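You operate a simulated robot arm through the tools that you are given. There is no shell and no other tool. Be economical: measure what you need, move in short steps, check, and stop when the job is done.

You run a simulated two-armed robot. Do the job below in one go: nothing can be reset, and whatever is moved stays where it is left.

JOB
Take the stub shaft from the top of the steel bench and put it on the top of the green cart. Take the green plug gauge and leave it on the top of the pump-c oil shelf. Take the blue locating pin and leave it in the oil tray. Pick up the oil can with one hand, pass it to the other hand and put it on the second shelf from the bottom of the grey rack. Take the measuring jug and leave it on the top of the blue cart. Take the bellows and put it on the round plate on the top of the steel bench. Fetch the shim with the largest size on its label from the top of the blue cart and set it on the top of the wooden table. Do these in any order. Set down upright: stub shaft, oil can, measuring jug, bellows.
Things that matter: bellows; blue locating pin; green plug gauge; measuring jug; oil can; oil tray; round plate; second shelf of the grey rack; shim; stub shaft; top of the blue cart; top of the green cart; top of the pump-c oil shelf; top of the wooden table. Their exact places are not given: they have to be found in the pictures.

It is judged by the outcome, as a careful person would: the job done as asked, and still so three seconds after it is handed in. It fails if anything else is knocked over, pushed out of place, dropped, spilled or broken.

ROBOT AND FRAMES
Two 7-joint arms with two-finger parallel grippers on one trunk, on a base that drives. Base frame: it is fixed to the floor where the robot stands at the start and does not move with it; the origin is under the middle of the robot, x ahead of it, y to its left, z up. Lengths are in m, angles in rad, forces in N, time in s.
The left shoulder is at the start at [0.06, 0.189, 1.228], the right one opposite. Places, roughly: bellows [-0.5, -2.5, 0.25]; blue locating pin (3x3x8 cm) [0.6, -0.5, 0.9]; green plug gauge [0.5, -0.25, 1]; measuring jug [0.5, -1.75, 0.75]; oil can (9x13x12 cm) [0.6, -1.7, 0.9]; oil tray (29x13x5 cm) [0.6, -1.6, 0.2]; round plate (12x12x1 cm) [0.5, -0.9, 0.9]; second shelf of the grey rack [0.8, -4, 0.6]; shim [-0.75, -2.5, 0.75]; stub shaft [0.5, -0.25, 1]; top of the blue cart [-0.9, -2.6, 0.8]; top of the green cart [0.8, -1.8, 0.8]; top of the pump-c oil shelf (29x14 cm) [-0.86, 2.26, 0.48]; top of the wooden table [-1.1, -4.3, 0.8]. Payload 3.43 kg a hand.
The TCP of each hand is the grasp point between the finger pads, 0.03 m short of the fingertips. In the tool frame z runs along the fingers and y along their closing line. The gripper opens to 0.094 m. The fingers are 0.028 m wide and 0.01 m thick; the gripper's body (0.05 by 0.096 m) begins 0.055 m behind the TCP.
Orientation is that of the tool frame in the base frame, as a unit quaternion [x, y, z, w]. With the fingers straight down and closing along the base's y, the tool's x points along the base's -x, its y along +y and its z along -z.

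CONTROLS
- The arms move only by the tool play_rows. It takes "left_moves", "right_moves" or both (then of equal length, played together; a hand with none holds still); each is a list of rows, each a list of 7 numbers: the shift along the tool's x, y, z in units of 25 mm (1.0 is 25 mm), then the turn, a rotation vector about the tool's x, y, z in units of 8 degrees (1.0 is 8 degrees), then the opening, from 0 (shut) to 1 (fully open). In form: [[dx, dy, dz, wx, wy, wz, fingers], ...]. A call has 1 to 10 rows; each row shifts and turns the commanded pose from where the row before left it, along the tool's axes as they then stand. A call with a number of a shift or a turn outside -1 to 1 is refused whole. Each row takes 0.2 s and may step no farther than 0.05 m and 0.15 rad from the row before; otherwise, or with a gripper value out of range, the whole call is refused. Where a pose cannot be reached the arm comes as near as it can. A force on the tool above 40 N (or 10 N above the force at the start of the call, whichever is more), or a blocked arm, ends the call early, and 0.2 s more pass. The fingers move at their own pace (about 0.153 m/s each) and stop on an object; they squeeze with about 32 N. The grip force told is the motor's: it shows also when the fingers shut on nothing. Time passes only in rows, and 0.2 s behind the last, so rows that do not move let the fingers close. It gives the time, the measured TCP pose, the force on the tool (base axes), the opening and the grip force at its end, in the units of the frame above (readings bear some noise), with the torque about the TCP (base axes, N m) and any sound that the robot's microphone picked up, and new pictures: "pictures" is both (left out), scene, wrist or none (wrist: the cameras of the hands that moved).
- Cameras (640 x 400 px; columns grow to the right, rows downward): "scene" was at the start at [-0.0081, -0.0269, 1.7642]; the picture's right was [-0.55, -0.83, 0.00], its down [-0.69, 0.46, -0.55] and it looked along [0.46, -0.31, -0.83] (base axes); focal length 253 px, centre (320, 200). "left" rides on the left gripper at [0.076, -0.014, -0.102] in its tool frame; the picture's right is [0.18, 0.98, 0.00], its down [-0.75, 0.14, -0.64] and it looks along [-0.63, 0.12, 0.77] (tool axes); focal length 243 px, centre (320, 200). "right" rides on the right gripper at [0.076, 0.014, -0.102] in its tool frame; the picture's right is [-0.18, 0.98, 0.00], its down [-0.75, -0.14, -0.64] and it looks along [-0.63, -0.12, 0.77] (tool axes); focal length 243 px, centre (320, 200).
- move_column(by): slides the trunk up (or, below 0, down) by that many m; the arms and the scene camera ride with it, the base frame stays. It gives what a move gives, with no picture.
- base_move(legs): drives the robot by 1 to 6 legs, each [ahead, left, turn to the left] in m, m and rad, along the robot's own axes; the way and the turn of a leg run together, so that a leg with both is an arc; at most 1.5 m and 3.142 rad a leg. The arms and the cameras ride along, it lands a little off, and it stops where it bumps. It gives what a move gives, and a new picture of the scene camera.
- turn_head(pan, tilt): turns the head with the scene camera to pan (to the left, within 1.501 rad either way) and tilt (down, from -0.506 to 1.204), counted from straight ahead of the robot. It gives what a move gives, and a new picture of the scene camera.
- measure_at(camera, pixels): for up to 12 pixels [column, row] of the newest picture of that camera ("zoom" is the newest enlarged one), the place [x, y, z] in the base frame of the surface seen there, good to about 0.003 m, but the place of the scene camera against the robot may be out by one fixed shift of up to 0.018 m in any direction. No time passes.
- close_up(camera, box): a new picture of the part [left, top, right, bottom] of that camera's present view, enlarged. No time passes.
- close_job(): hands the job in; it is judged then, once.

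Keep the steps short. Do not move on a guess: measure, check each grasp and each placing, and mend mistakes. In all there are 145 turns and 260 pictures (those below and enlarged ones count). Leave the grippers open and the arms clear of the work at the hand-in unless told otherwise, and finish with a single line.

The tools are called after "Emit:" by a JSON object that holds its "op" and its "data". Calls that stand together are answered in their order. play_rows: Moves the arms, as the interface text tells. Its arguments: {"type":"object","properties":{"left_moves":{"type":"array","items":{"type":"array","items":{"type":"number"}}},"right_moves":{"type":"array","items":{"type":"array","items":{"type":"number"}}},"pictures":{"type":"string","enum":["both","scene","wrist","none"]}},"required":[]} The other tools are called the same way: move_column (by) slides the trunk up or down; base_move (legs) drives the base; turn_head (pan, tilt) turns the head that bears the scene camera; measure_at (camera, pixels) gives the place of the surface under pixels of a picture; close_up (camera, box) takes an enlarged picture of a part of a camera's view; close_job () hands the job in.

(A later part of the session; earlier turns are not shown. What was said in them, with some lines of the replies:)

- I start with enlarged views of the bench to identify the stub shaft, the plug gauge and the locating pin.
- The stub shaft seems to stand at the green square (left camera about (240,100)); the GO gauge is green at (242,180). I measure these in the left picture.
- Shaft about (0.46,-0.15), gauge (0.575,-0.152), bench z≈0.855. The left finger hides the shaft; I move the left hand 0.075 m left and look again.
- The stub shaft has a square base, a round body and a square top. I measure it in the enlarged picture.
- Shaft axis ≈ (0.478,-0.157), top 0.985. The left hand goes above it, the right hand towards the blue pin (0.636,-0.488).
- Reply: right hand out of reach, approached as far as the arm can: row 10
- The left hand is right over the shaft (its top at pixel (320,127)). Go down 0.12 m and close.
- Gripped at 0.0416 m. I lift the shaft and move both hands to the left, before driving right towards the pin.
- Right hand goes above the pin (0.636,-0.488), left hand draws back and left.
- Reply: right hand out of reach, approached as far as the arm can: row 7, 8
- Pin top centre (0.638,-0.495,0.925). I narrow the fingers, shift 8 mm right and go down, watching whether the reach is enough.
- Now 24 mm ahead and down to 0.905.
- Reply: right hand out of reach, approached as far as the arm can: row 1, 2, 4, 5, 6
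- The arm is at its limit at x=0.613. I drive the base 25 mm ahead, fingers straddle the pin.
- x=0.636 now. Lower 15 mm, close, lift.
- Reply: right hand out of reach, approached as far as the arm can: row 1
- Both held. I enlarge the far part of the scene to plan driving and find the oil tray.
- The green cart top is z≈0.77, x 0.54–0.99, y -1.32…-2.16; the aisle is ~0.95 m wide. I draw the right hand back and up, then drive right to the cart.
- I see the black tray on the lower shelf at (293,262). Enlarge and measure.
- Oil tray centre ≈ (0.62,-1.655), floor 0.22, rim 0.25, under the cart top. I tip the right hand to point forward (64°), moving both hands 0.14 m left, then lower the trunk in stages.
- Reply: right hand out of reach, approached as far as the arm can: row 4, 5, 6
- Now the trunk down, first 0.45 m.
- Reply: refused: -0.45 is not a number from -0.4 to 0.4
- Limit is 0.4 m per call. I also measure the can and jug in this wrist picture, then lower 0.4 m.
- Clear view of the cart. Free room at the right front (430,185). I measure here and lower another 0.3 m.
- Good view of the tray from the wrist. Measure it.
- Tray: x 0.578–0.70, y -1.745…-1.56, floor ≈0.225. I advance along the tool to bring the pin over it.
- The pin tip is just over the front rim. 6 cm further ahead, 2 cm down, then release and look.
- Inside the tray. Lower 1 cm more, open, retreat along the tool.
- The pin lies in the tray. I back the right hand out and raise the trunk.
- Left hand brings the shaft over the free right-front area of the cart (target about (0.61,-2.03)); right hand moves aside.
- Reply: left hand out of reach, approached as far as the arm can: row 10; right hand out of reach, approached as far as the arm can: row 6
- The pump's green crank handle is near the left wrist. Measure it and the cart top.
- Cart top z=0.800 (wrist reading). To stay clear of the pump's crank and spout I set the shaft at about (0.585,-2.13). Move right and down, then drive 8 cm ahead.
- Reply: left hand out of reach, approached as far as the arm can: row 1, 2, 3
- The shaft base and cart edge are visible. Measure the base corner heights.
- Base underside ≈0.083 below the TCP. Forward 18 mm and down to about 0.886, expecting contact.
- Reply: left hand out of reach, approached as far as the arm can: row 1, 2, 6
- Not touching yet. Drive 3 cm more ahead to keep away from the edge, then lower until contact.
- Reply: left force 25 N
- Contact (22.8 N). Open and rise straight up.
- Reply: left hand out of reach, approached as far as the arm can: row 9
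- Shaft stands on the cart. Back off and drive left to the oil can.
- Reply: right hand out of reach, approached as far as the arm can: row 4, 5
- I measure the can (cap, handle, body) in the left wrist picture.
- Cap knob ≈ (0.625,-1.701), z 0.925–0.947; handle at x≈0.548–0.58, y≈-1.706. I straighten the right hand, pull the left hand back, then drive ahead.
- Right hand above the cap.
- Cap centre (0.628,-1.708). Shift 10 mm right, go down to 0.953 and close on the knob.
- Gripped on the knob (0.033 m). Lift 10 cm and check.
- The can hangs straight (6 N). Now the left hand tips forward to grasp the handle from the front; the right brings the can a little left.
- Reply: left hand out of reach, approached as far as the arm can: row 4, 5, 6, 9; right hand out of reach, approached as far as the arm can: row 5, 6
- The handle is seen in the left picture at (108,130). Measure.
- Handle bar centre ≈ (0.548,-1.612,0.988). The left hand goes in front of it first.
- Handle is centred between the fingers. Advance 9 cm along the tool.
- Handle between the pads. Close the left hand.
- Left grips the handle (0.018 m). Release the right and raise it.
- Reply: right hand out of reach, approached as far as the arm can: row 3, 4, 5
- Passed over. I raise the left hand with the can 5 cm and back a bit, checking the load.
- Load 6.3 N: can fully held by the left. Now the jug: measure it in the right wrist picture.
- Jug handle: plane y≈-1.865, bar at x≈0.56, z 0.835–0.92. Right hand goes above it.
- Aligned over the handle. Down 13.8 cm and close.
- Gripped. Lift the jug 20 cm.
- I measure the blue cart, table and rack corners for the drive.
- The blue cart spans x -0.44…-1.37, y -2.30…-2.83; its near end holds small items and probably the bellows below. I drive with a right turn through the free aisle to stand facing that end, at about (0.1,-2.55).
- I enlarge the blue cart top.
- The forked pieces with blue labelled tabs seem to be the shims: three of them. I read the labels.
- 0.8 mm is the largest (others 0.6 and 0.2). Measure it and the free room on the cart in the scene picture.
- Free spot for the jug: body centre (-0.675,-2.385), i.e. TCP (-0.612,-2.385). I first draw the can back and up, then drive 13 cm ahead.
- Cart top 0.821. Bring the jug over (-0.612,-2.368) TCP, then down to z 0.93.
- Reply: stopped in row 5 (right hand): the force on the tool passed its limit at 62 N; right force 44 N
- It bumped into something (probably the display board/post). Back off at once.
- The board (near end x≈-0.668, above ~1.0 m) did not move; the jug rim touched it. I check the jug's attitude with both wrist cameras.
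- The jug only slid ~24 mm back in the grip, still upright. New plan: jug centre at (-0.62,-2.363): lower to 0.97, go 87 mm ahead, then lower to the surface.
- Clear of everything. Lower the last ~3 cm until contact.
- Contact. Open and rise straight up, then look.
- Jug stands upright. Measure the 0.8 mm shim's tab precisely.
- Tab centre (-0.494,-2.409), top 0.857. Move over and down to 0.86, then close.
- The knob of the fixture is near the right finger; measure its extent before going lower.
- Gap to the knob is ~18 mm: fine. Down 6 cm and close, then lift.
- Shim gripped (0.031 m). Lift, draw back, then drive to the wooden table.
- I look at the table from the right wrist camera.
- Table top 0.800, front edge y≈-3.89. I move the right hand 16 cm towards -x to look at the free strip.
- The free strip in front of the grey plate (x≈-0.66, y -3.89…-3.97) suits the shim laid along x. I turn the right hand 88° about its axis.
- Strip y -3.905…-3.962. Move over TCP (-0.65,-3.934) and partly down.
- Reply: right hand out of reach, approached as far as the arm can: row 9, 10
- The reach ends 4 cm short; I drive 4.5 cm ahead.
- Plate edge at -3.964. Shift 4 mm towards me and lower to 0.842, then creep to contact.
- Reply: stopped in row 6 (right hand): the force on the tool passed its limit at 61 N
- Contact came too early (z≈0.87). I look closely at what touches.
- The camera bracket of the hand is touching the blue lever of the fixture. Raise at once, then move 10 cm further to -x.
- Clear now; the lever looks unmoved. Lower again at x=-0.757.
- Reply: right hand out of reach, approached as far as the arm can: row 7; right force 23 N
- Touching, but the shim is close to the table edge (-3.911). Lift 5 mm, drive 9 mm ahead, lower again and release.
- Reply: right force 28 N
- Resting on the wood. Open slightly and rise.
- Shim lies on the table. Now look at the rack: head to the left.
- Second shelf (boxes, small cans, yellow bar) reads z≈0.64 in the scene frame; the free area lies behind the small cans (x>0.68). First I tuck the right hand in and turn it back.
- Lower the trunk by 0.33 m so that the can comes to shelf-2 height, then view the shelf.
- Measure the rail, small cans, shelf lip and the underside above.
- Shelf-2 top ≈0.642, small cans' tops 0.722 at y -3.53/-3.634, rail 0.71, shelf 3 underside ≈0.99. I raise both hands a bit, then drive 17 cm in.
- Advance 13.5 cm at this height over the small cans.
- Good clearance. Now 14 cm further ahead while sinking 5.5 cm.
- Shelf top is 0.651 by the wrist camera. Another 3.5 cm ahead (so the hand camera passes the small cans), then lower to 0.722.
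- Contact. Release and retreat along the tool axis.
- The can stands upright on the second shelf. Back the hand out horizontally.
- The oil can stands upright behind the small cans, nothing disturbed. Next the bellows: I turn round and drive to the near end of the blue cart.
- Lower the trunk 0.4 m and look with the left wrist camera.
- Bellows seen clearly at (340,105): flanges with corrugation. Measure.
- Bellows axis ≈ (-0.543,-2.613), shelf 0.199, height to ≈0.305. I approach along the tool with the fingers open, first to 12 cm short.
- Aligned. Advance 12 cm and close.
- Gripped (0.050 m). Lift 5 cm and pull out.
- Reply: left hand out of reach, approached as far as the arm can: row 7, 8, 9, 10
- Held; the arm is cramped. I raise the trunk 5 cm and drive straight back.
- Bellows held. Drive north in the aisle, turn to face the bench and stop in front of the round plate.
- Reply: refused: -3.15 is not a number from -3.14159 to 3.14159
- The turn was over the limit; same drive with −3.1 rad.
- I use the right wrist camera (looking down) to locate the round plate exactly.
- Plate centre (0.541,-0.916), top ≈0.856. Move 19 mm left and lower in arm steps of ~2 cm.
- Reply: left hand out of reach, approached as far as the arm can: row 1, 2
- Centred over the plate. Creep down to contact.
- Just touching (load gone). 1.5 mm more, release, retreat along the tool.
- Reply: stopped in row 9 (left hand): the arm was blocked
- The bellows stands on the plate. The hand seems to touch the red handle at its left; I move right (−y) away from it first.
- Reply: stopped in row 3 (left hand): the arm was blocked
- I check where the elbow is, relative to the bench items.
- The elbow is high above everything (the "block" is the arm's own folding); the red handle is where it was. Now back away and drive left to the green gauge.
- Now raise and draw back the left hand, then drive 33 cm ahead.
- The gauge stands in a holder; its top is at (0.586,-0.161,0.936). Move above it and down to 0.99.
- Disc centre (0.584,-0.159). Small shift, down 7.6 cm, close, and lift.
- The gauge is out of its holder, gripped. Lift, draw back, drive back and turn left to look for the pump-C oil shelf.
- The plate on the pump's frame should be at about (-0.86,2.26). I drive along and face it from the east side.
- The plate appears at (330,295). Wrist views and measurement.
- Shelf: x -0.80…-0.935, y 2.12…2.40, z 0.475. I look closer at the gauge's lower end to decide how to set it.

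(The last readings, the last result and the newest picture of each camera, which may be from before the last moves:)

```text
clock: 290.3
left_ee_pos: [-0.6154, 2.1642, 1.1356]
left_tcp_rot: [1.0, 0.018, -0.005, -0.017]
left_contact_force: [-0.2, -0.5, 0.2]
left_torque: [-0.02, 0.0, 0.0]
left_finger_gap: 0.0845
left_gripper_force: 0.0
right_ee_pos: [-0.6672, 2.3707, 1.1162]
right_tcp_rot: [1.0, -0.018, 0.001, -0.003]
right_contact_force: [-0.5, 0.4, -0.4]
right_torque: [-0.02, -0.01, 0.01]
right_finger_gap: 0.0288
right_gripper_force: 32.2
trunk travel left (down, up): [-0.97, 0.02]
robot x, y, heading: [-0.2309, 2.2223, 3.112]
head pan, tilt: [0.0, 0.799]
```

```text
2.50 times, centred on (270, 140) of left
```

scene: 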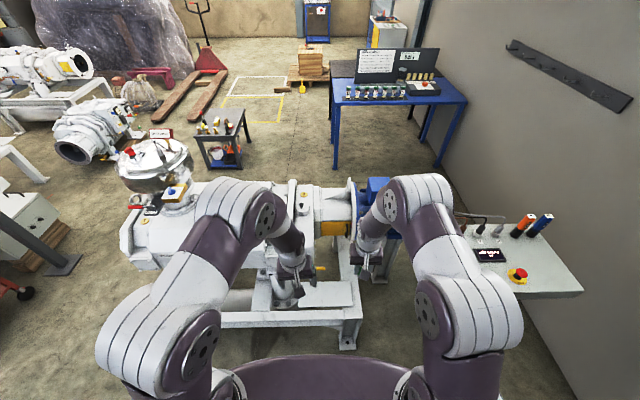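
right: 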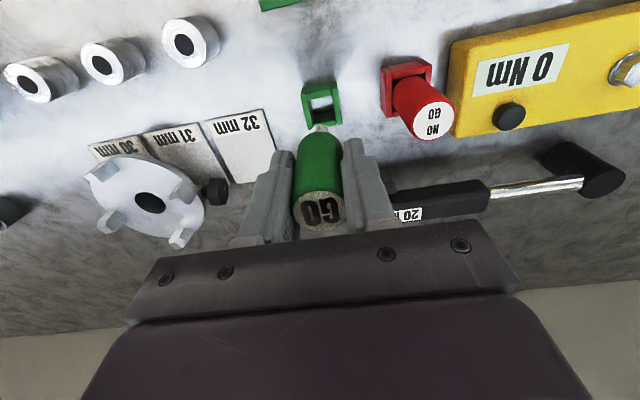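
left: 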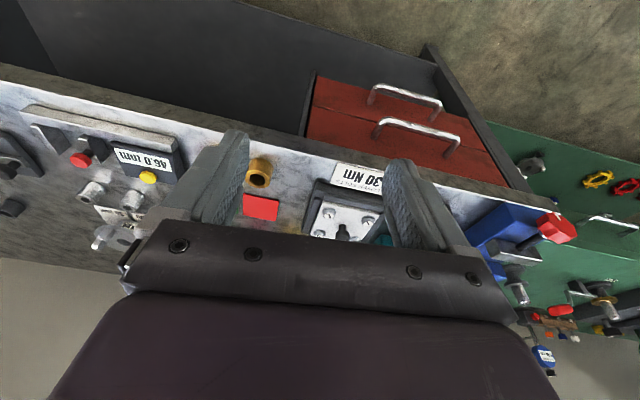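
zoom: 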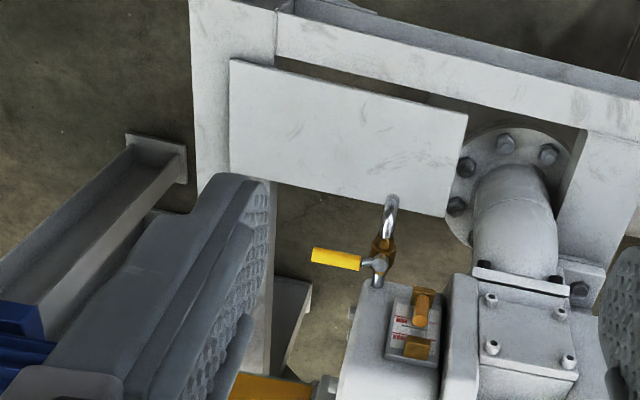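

The pin end is wide and flat, so I set the gauge upright at (-0.845,2.33), away from the valve. Lower the trunk 0.55 m first.

Emit:
{"op": "move_column", "data": {"by": -0.4}}

Emit:
{"op": "move_column", "data": {"by": -0.1}}

Emit:
{"op": "play_rows", "data": {"right_moves": [[-0.85, 0.2, 0, 0, 0, 0, 0], [-0.85, 0.2, 0, 0, 0, 0, 0], [-0.85, 0.2, 0, 0, 0, 0, 0], [-0.85, 0.2, 0, 0, 0, 0, 0], [-0.85, 0.2, 0, 0, 0, 0, 0], [-0.85, 0.2, 0, 0, 0, 0, 0], [-0.85, 0.2, 0, 0, 0, 0, 0], [-0.85, 0.2, 0, 0, 0, 0, 0]], "pictures": "both"}}

```text
clock: 294.1
left_ee_pos: [-0.6143, 2.1642, 0.7354]
left_tcp_rot: [1.0, 0.017, -0.004, -0.017]
left_contact_force: [-1.0, -0.3, -0.1]
left_torque: [0.03, -0.03, -0.02]
left_finger_gap: 0.0845
left_gripper_force: 0.0
right_ee_pos: [-0.6667, 2.371, 0.7166]
right_tcp_rot: [1.0, -0.018, 0.001, -0.002]
right_contact_force: [-0.6, 0.4, -2.0]
right_torque: [0.01, 0.02, 0.01]
right_finger_gap: 0.0291
right_gripper_force: 32.2
trunk travel left (down, up): [-0.57, 0.42]
robot x, y, heading: [-0.2408, 2.2204, 3.122]
head pan, tilt: [0.0, 0.799]
```

```text
clock: 295.4
left_ee_pos: [-0.6151, 2.1655, 0.6366]
left_tcp_rot: [1.0, 0.018, -0.005, -0.017]
left_contact_force: [0.3, 0.3, -0.7]
left_torque: [0.0, 0.0, -0.05]
left_finger_gap: 0.0848
left_gripper_force: 0.1
right_ee_pos: [-0.666, 2.3707, 0.615]
right_tcp_rot: [1.0, -0.019, 0.002, -0.001]
right_contact_force: [-0.3, 0.1, -0.1]
right_torque: [0.02, 0.01, 0.04]
right_finger_gap: 0.0288
right_gripper_force: 32.0
trunk travel left (down, up): [-0.47, 0.52]
robot x, y, heading: [-0.236, 2.2254, 3.118]
head pan, tilt: [0.0, 0.799]
```

```text
clock: 297.2
left_ee_pos: [-0.6143, 2.1645, 0.637]
left_tcp_rot: [1.0, 0.017, -0.005, -0.017]
left_contact_force: [0.7, 0.4, 0.2]
left_torque: [0.01, 0.01, 0.01]
left_finger_gap: 0.0847
left_gripper_force: 0.1
right_ee_pos: [-0.8374, 2.3366, 0.616]
right_tcp_rot: [1.0, -0.018, 0.001, -0.002]
right_contact_force: [1.1, -0.2, -1.8]
right_torque: [-0.03, -0.03, 0.01]
right_finger_gap: 0.0287
right_gripper_force: 32.6
trunk travel left (down, up): [-0.47, 0.52]
robot x, y, heading: [-0.2363, 2.2245, 3.12]
head pan, tilt: [0.0, 0.799]
```

scene: 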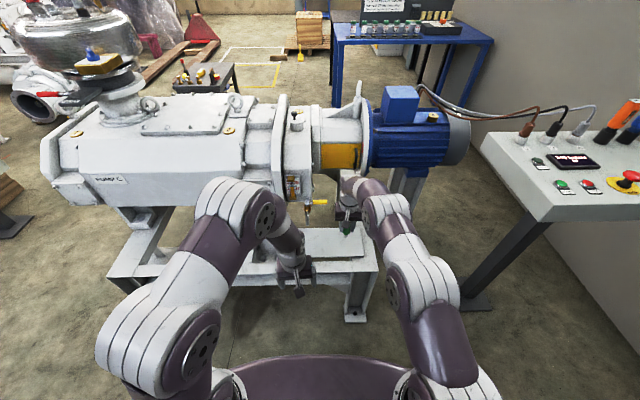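
right: 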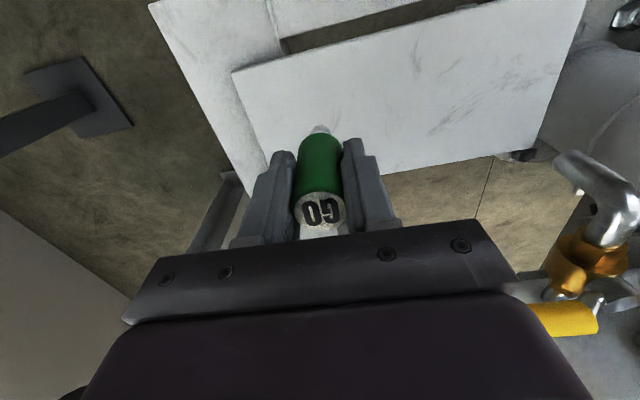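

Over the shelf. Lower 6.5 cm then creep to contact.

Emit:
{"op": "play_rows", "data": {"right_moves": [[0, 0, 0.8, 0, 0, 0, 0], [0, 0, 0.8, 0, 0, 0, 0], [0, 0, 0.6, 0, 0, 0, 0], [0, 0, 0.2, 0, 0, 0, 0], [0, 0, 0.15, 0, 0, 0, 0], [0, 0, 0.1, 0, 0, 0, 0], [0, 0, 0, 0, 0, 0, 0]], "pictures": "wrist"}}

```text
clock: 298.8
left_ee_pos: [-0.6153, 2.165, 0.6355]
left_tcp_rot: [1.0, 0.017, -0.004, -0.018]
left_contact_force: [-0.7, -0.4, -0.5]
left_torque: [-0.04, 0.03, 0.0]
left_finger_gap: 0.0846
left_gripper_force: 0.1
right_ee_pos: [-0.8367, 2.3376, 0.5478]
right_tcp_rot: [1.0, -0.018, 0.0, -0.003]
right_contact_force: [0.3, -0.2, -0.9]
right_torque: [0.0, 0.05, -0.06]
right_finger_gap: 0.029
right_gripper_force: 32.0
trunk travel left (down, up): [-0.47, 0.52]
robot x, y, heading: [-0.2341, 2.2283, 3.119]
head pan, tilt: [0.0, 0.799]
```

right: 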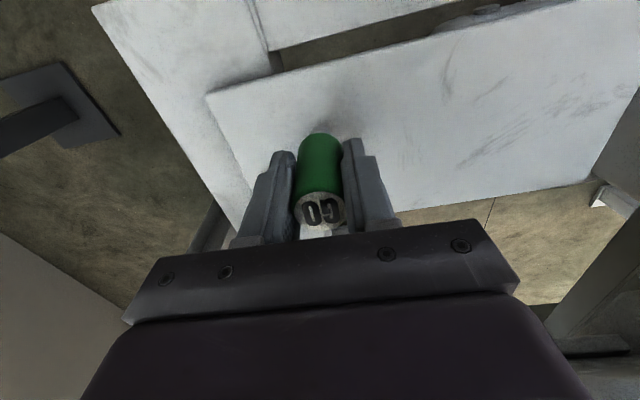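

No contact yet; keep creeping.

Emit:
{"op": "play_rows", "data": {"right_moves": [[0, 0, 0.1, 0, 0, 0, 0], [0, 0, 0.1, 0, 0, 0, 0], [0, 0, 0.1, 0, 0, 0, 0], [0, 0, 0, 0, 0, 0, 0]], "pictures": "none"}}

Emit:
{"op": "play_rows", "data": {"right_moves": [[0, 0, 0.08, 0, 0, 0, 0], [0, 0, 0.08, 0, 0, 0, 0], [0, 0, 0, 0, 0, 0, 0]], "pictures": "none"}}

```text
clock: 299.8
left_ee_pos: [-0.6137, 2.1649, 0.6366]
left_tcp_rot: [1.0, 0.017, -0.006, -0.018]
left_contact_force: [-1.1, 0.6, -0.8]
left_torque: [0.0, -0.04, -0.05]
left_finger_gap: 0.0846
left_gripper_force: 0.0
right_ee_pos: [-0.8384, 2.3364, 0.5435]
right_tcp_rot: [1.0, -0.019, -0.002, -0.002]
right_contact_force: [2.4, 2.5, 12.4]
right_torque: [0.11, -0.13, 0.01]
right_finger_gap: 0.0289
right_gripper_force: 31.9
trunk travel left (down, up): [-0.47, 0.52]
robot x, y, heading: [-0.2346, 2.2224, 3.116]
head pan, tilt: [0.0, 0.799]
```

```text
clock: 300.6
left_ee_pos: [-0.6122, 2.1661, 0.6374]
left_tcp_rot: [1.0, 0.017, -0.008, -0.018]
left_contact_force: [0.5, -0.1, 0.2]
left_torque: [-0.03, -0.02, 0.0]
left_finger_gap: 0.0843
left_gripper_force: 0.0
right_ee_pos: [-0.8381, 2.3367, 0.543]
right_tcp_rot: [1.0, -0.018, -0.006, -0.002]
right_contact_force: [2.5, 4.2, 40.8]
right_torque: [0.35, -0.03, -0.07]
right_finger_gap: 0.0294
right_gripper_force: 32.3
trunk travel left (down, up): [-0.47, 0.52]
robot x, y, heading: [-0.2366, 2.2264, 3.116]
head pan, tilt: [0.0, 0.799]
```

Firm contact. Ease off a little, then open slowly.

Emit:
{"op": "play_rows", "data": {"right_moves": [[0, 0, -0.12, 0, 0, 0, 0], [0, 0, -0.06, 0, 0, 0, 0], [0, 0, 0, 0, 0, 0, 0.35], [0, 0, 0, 0, 0, 0, 0.42], [0, 0, 0, 0, 0, 0, 0.5], [0, 0, 0, 0, 0, 0, 0.6], [0, 0, 0, 0, 0, 0, 0.6]], "pictures": "wrist"}}

```text
clock: 302.2
left_ee_pos: [-0.6152, 2.1658, 0.6358]
left_tcp_rot: [1.0, 0.018, -0.005, -0.017]
left_contact_force: [0.7, 0.6, -0.5]
left_torque: [0.0, -0.01, -0.01]
left_finger_gap: 0.0848
left_gripper_force: 0.1
right_ee_pos: [-0.8379, 2.337, 0.5413]
right_tcp_rot: [1.0, -0.018, 0.001, -0.003]
right_contact_force: [-0.5, -0.7, -0.1]
right_torque: [0.01, -0.02, -0.02]
right_finger_gap: 0.0564
right_gripper_force: 0.0
trunk travel left (down, up): [-0.47, 0.52]
robot x, y, heading: [-0.2371, 2.2211, 3.125]
head pan, tilt: [0.0, 0.799]
```

right: 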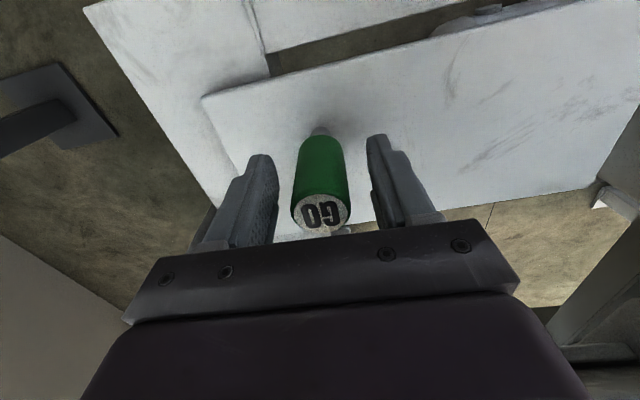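

It stands by itself. Rise straight up and check.

Emit:
{"op": "play_rows", "data": {"right_moves": [[0, 0, -0.5, 0, 0, 0, 0.6], [0, 0, -0.8, 0, 0, 0, 0.6], [0, 0, -1, 0, 0, 0, 0.6], [0, 0, -1, 0, 0, 0, 0.6], [0, 0, -1, 0, 0, 0, 0.6], [0.5, 0, -0.5, 0, 0, 0, 1], [1, 0, 0, 0, 0, 0, 1], [1, 0, 0, 0, 0, 0, 1]], "pictures": "both"}}

```text
clock: 304.0
left_ee_pos: [-0.6155, 2.1648, 0.6368]
left_tcp_rot: [1.0, 0.018, -0.004, -0.017]
left_contact_force: [-1.1, 0.5, 0.8]
left_torque: [0.02, -0.02, -0.01]
left_finger_gap: 0.0847
left_gripper_force: 0.0
right_ee_pos: [-0.7751, 2.3346, 0.6628]
right_tcp_rot: [1.0, -0.018, 0.001, -0.003]
right_contact_force: [0.1, -0.2, 0.1]
right_torque: [0.03, -0.01, -0.01]
right_finger_gap: 0.094
right_gripper_force: 0.0
trunk travel left (down, up): [-0.47, 0.52]
robot x, y, heading: [-0.2365, 2.2254, 3.116]
head pan, tilt: [0.0, 0.799]
```

scene: 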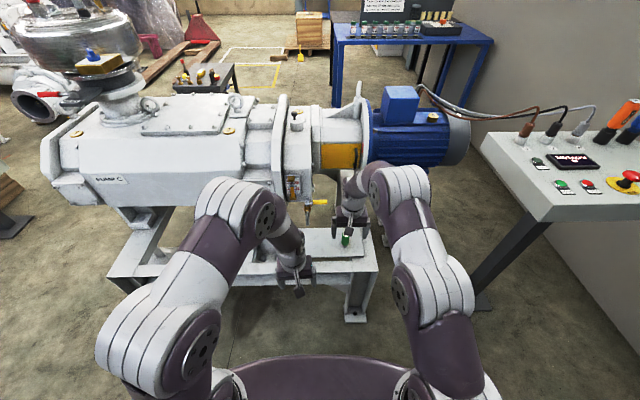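
right: 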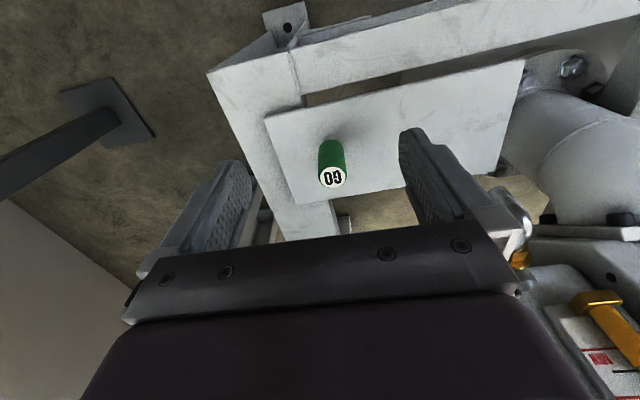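

The gauge stands on the pump-C shelf. Drive back 25 cm so the arms are clear.

Emit:
{"op": "base_move", "data": {"legs": [[-0.25, 0, 0]]}}

Emit:
{"op": "play_rows", "data": {"left_moves": [[0, 0, -0.5, 0, 0, 0, 1], [0, 0, -0.5, 0, 0, 0, 1]], "pictures": "scene"}}

Emit:
{"op": "close_up", "data": {"camera": "scene", "box": [240, 120, 440, 280]}}

```text
clock: 305.8
left_ee_pos: [-0.3659, 2.1584, 0.6373]
left_tcp_rot: [1.0, 0.017, -0.005, -0.017]
left_contact_force: [0.4, 0.2, -0.8]
left_torque: [0.03, 0.03, -0.01]
left_finger_gap: 0.0846
left_gripper_force: 0.0
right_ee_pos: [-0.5264, 2.33, 0.6626]
right_tcp_rot: [1.0, -0.018, 0.0, -0.002]
right_contact_force: [-0.3, -0.3, -0.4]
right_torque: [-0.01, 0.03, 0.0]
right_finger_gap: 0.094
right_gripper_force: 0.1
trunk travel left (down, up): [-0.47, 0.52]
robot x, y, heading: [0.0131, 2.2164, 3.122]
head pan, tilt: [0.0, 0.799]
```

scene: 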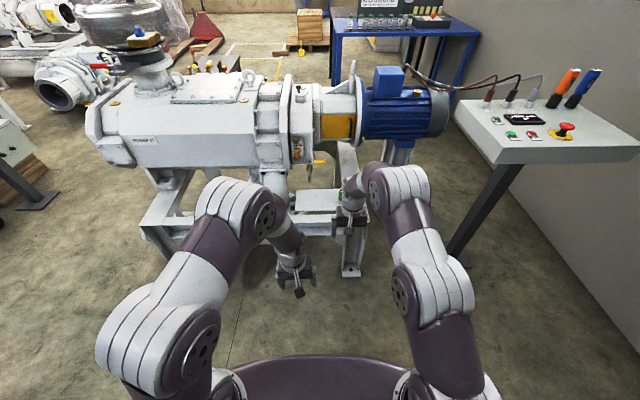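

```text
clock: 306.4
left_ee_pos: [-0.3672, 2.1577, 0.6617]
left_tcp_rot: [1.0, 0.017, -0.004, -0.017]
left_contact_force: [0.5, -0.1, 1.3]
left_torque: [-0.03, 0.02, 0.01]
left_finger_gap: 0.094
left_gripper_force: 0.0
right_ee_pos: [-0.5285, 2.3298, 0.6618]
right_tcp_rot: [1.0, -0.019, 0.002, -0.003]
right_contact_force: [0.0, 0.0, -0.8]
right_torque: [0.01, 0.01, -0.01]
right_finger_gap: 0.094
right_gripper_force: 0.0
trunk travel left (down, up): [-0.47, 0.52]
robot x, y, heading: [0.0115, 2.2144, 3.121]
head pan, tilt: [0.0, 0.799]
```

scene: 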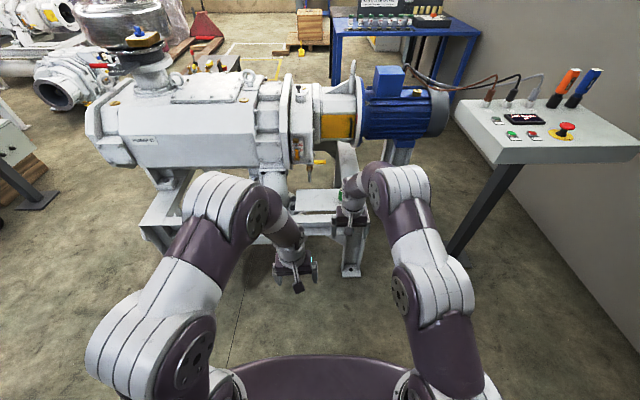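

```text
2.50 times, centred on (340, 200) of scene
```

zoom: 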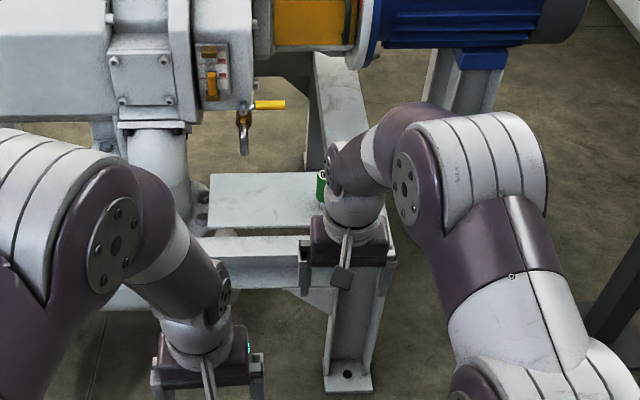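

All seven items are placed, the grippers are open and the arms are clear. I hand in.

Emit:
{"op": "close_job", "data": {}}

```text
The job is handed in.
```

All seven items were moved and set down as asked, and the job is handed in; along the way the jug's rim bumped the display board and the hand's camera bracket pressed a fixture lever on the wooden table, and neither looked moved afterwards.
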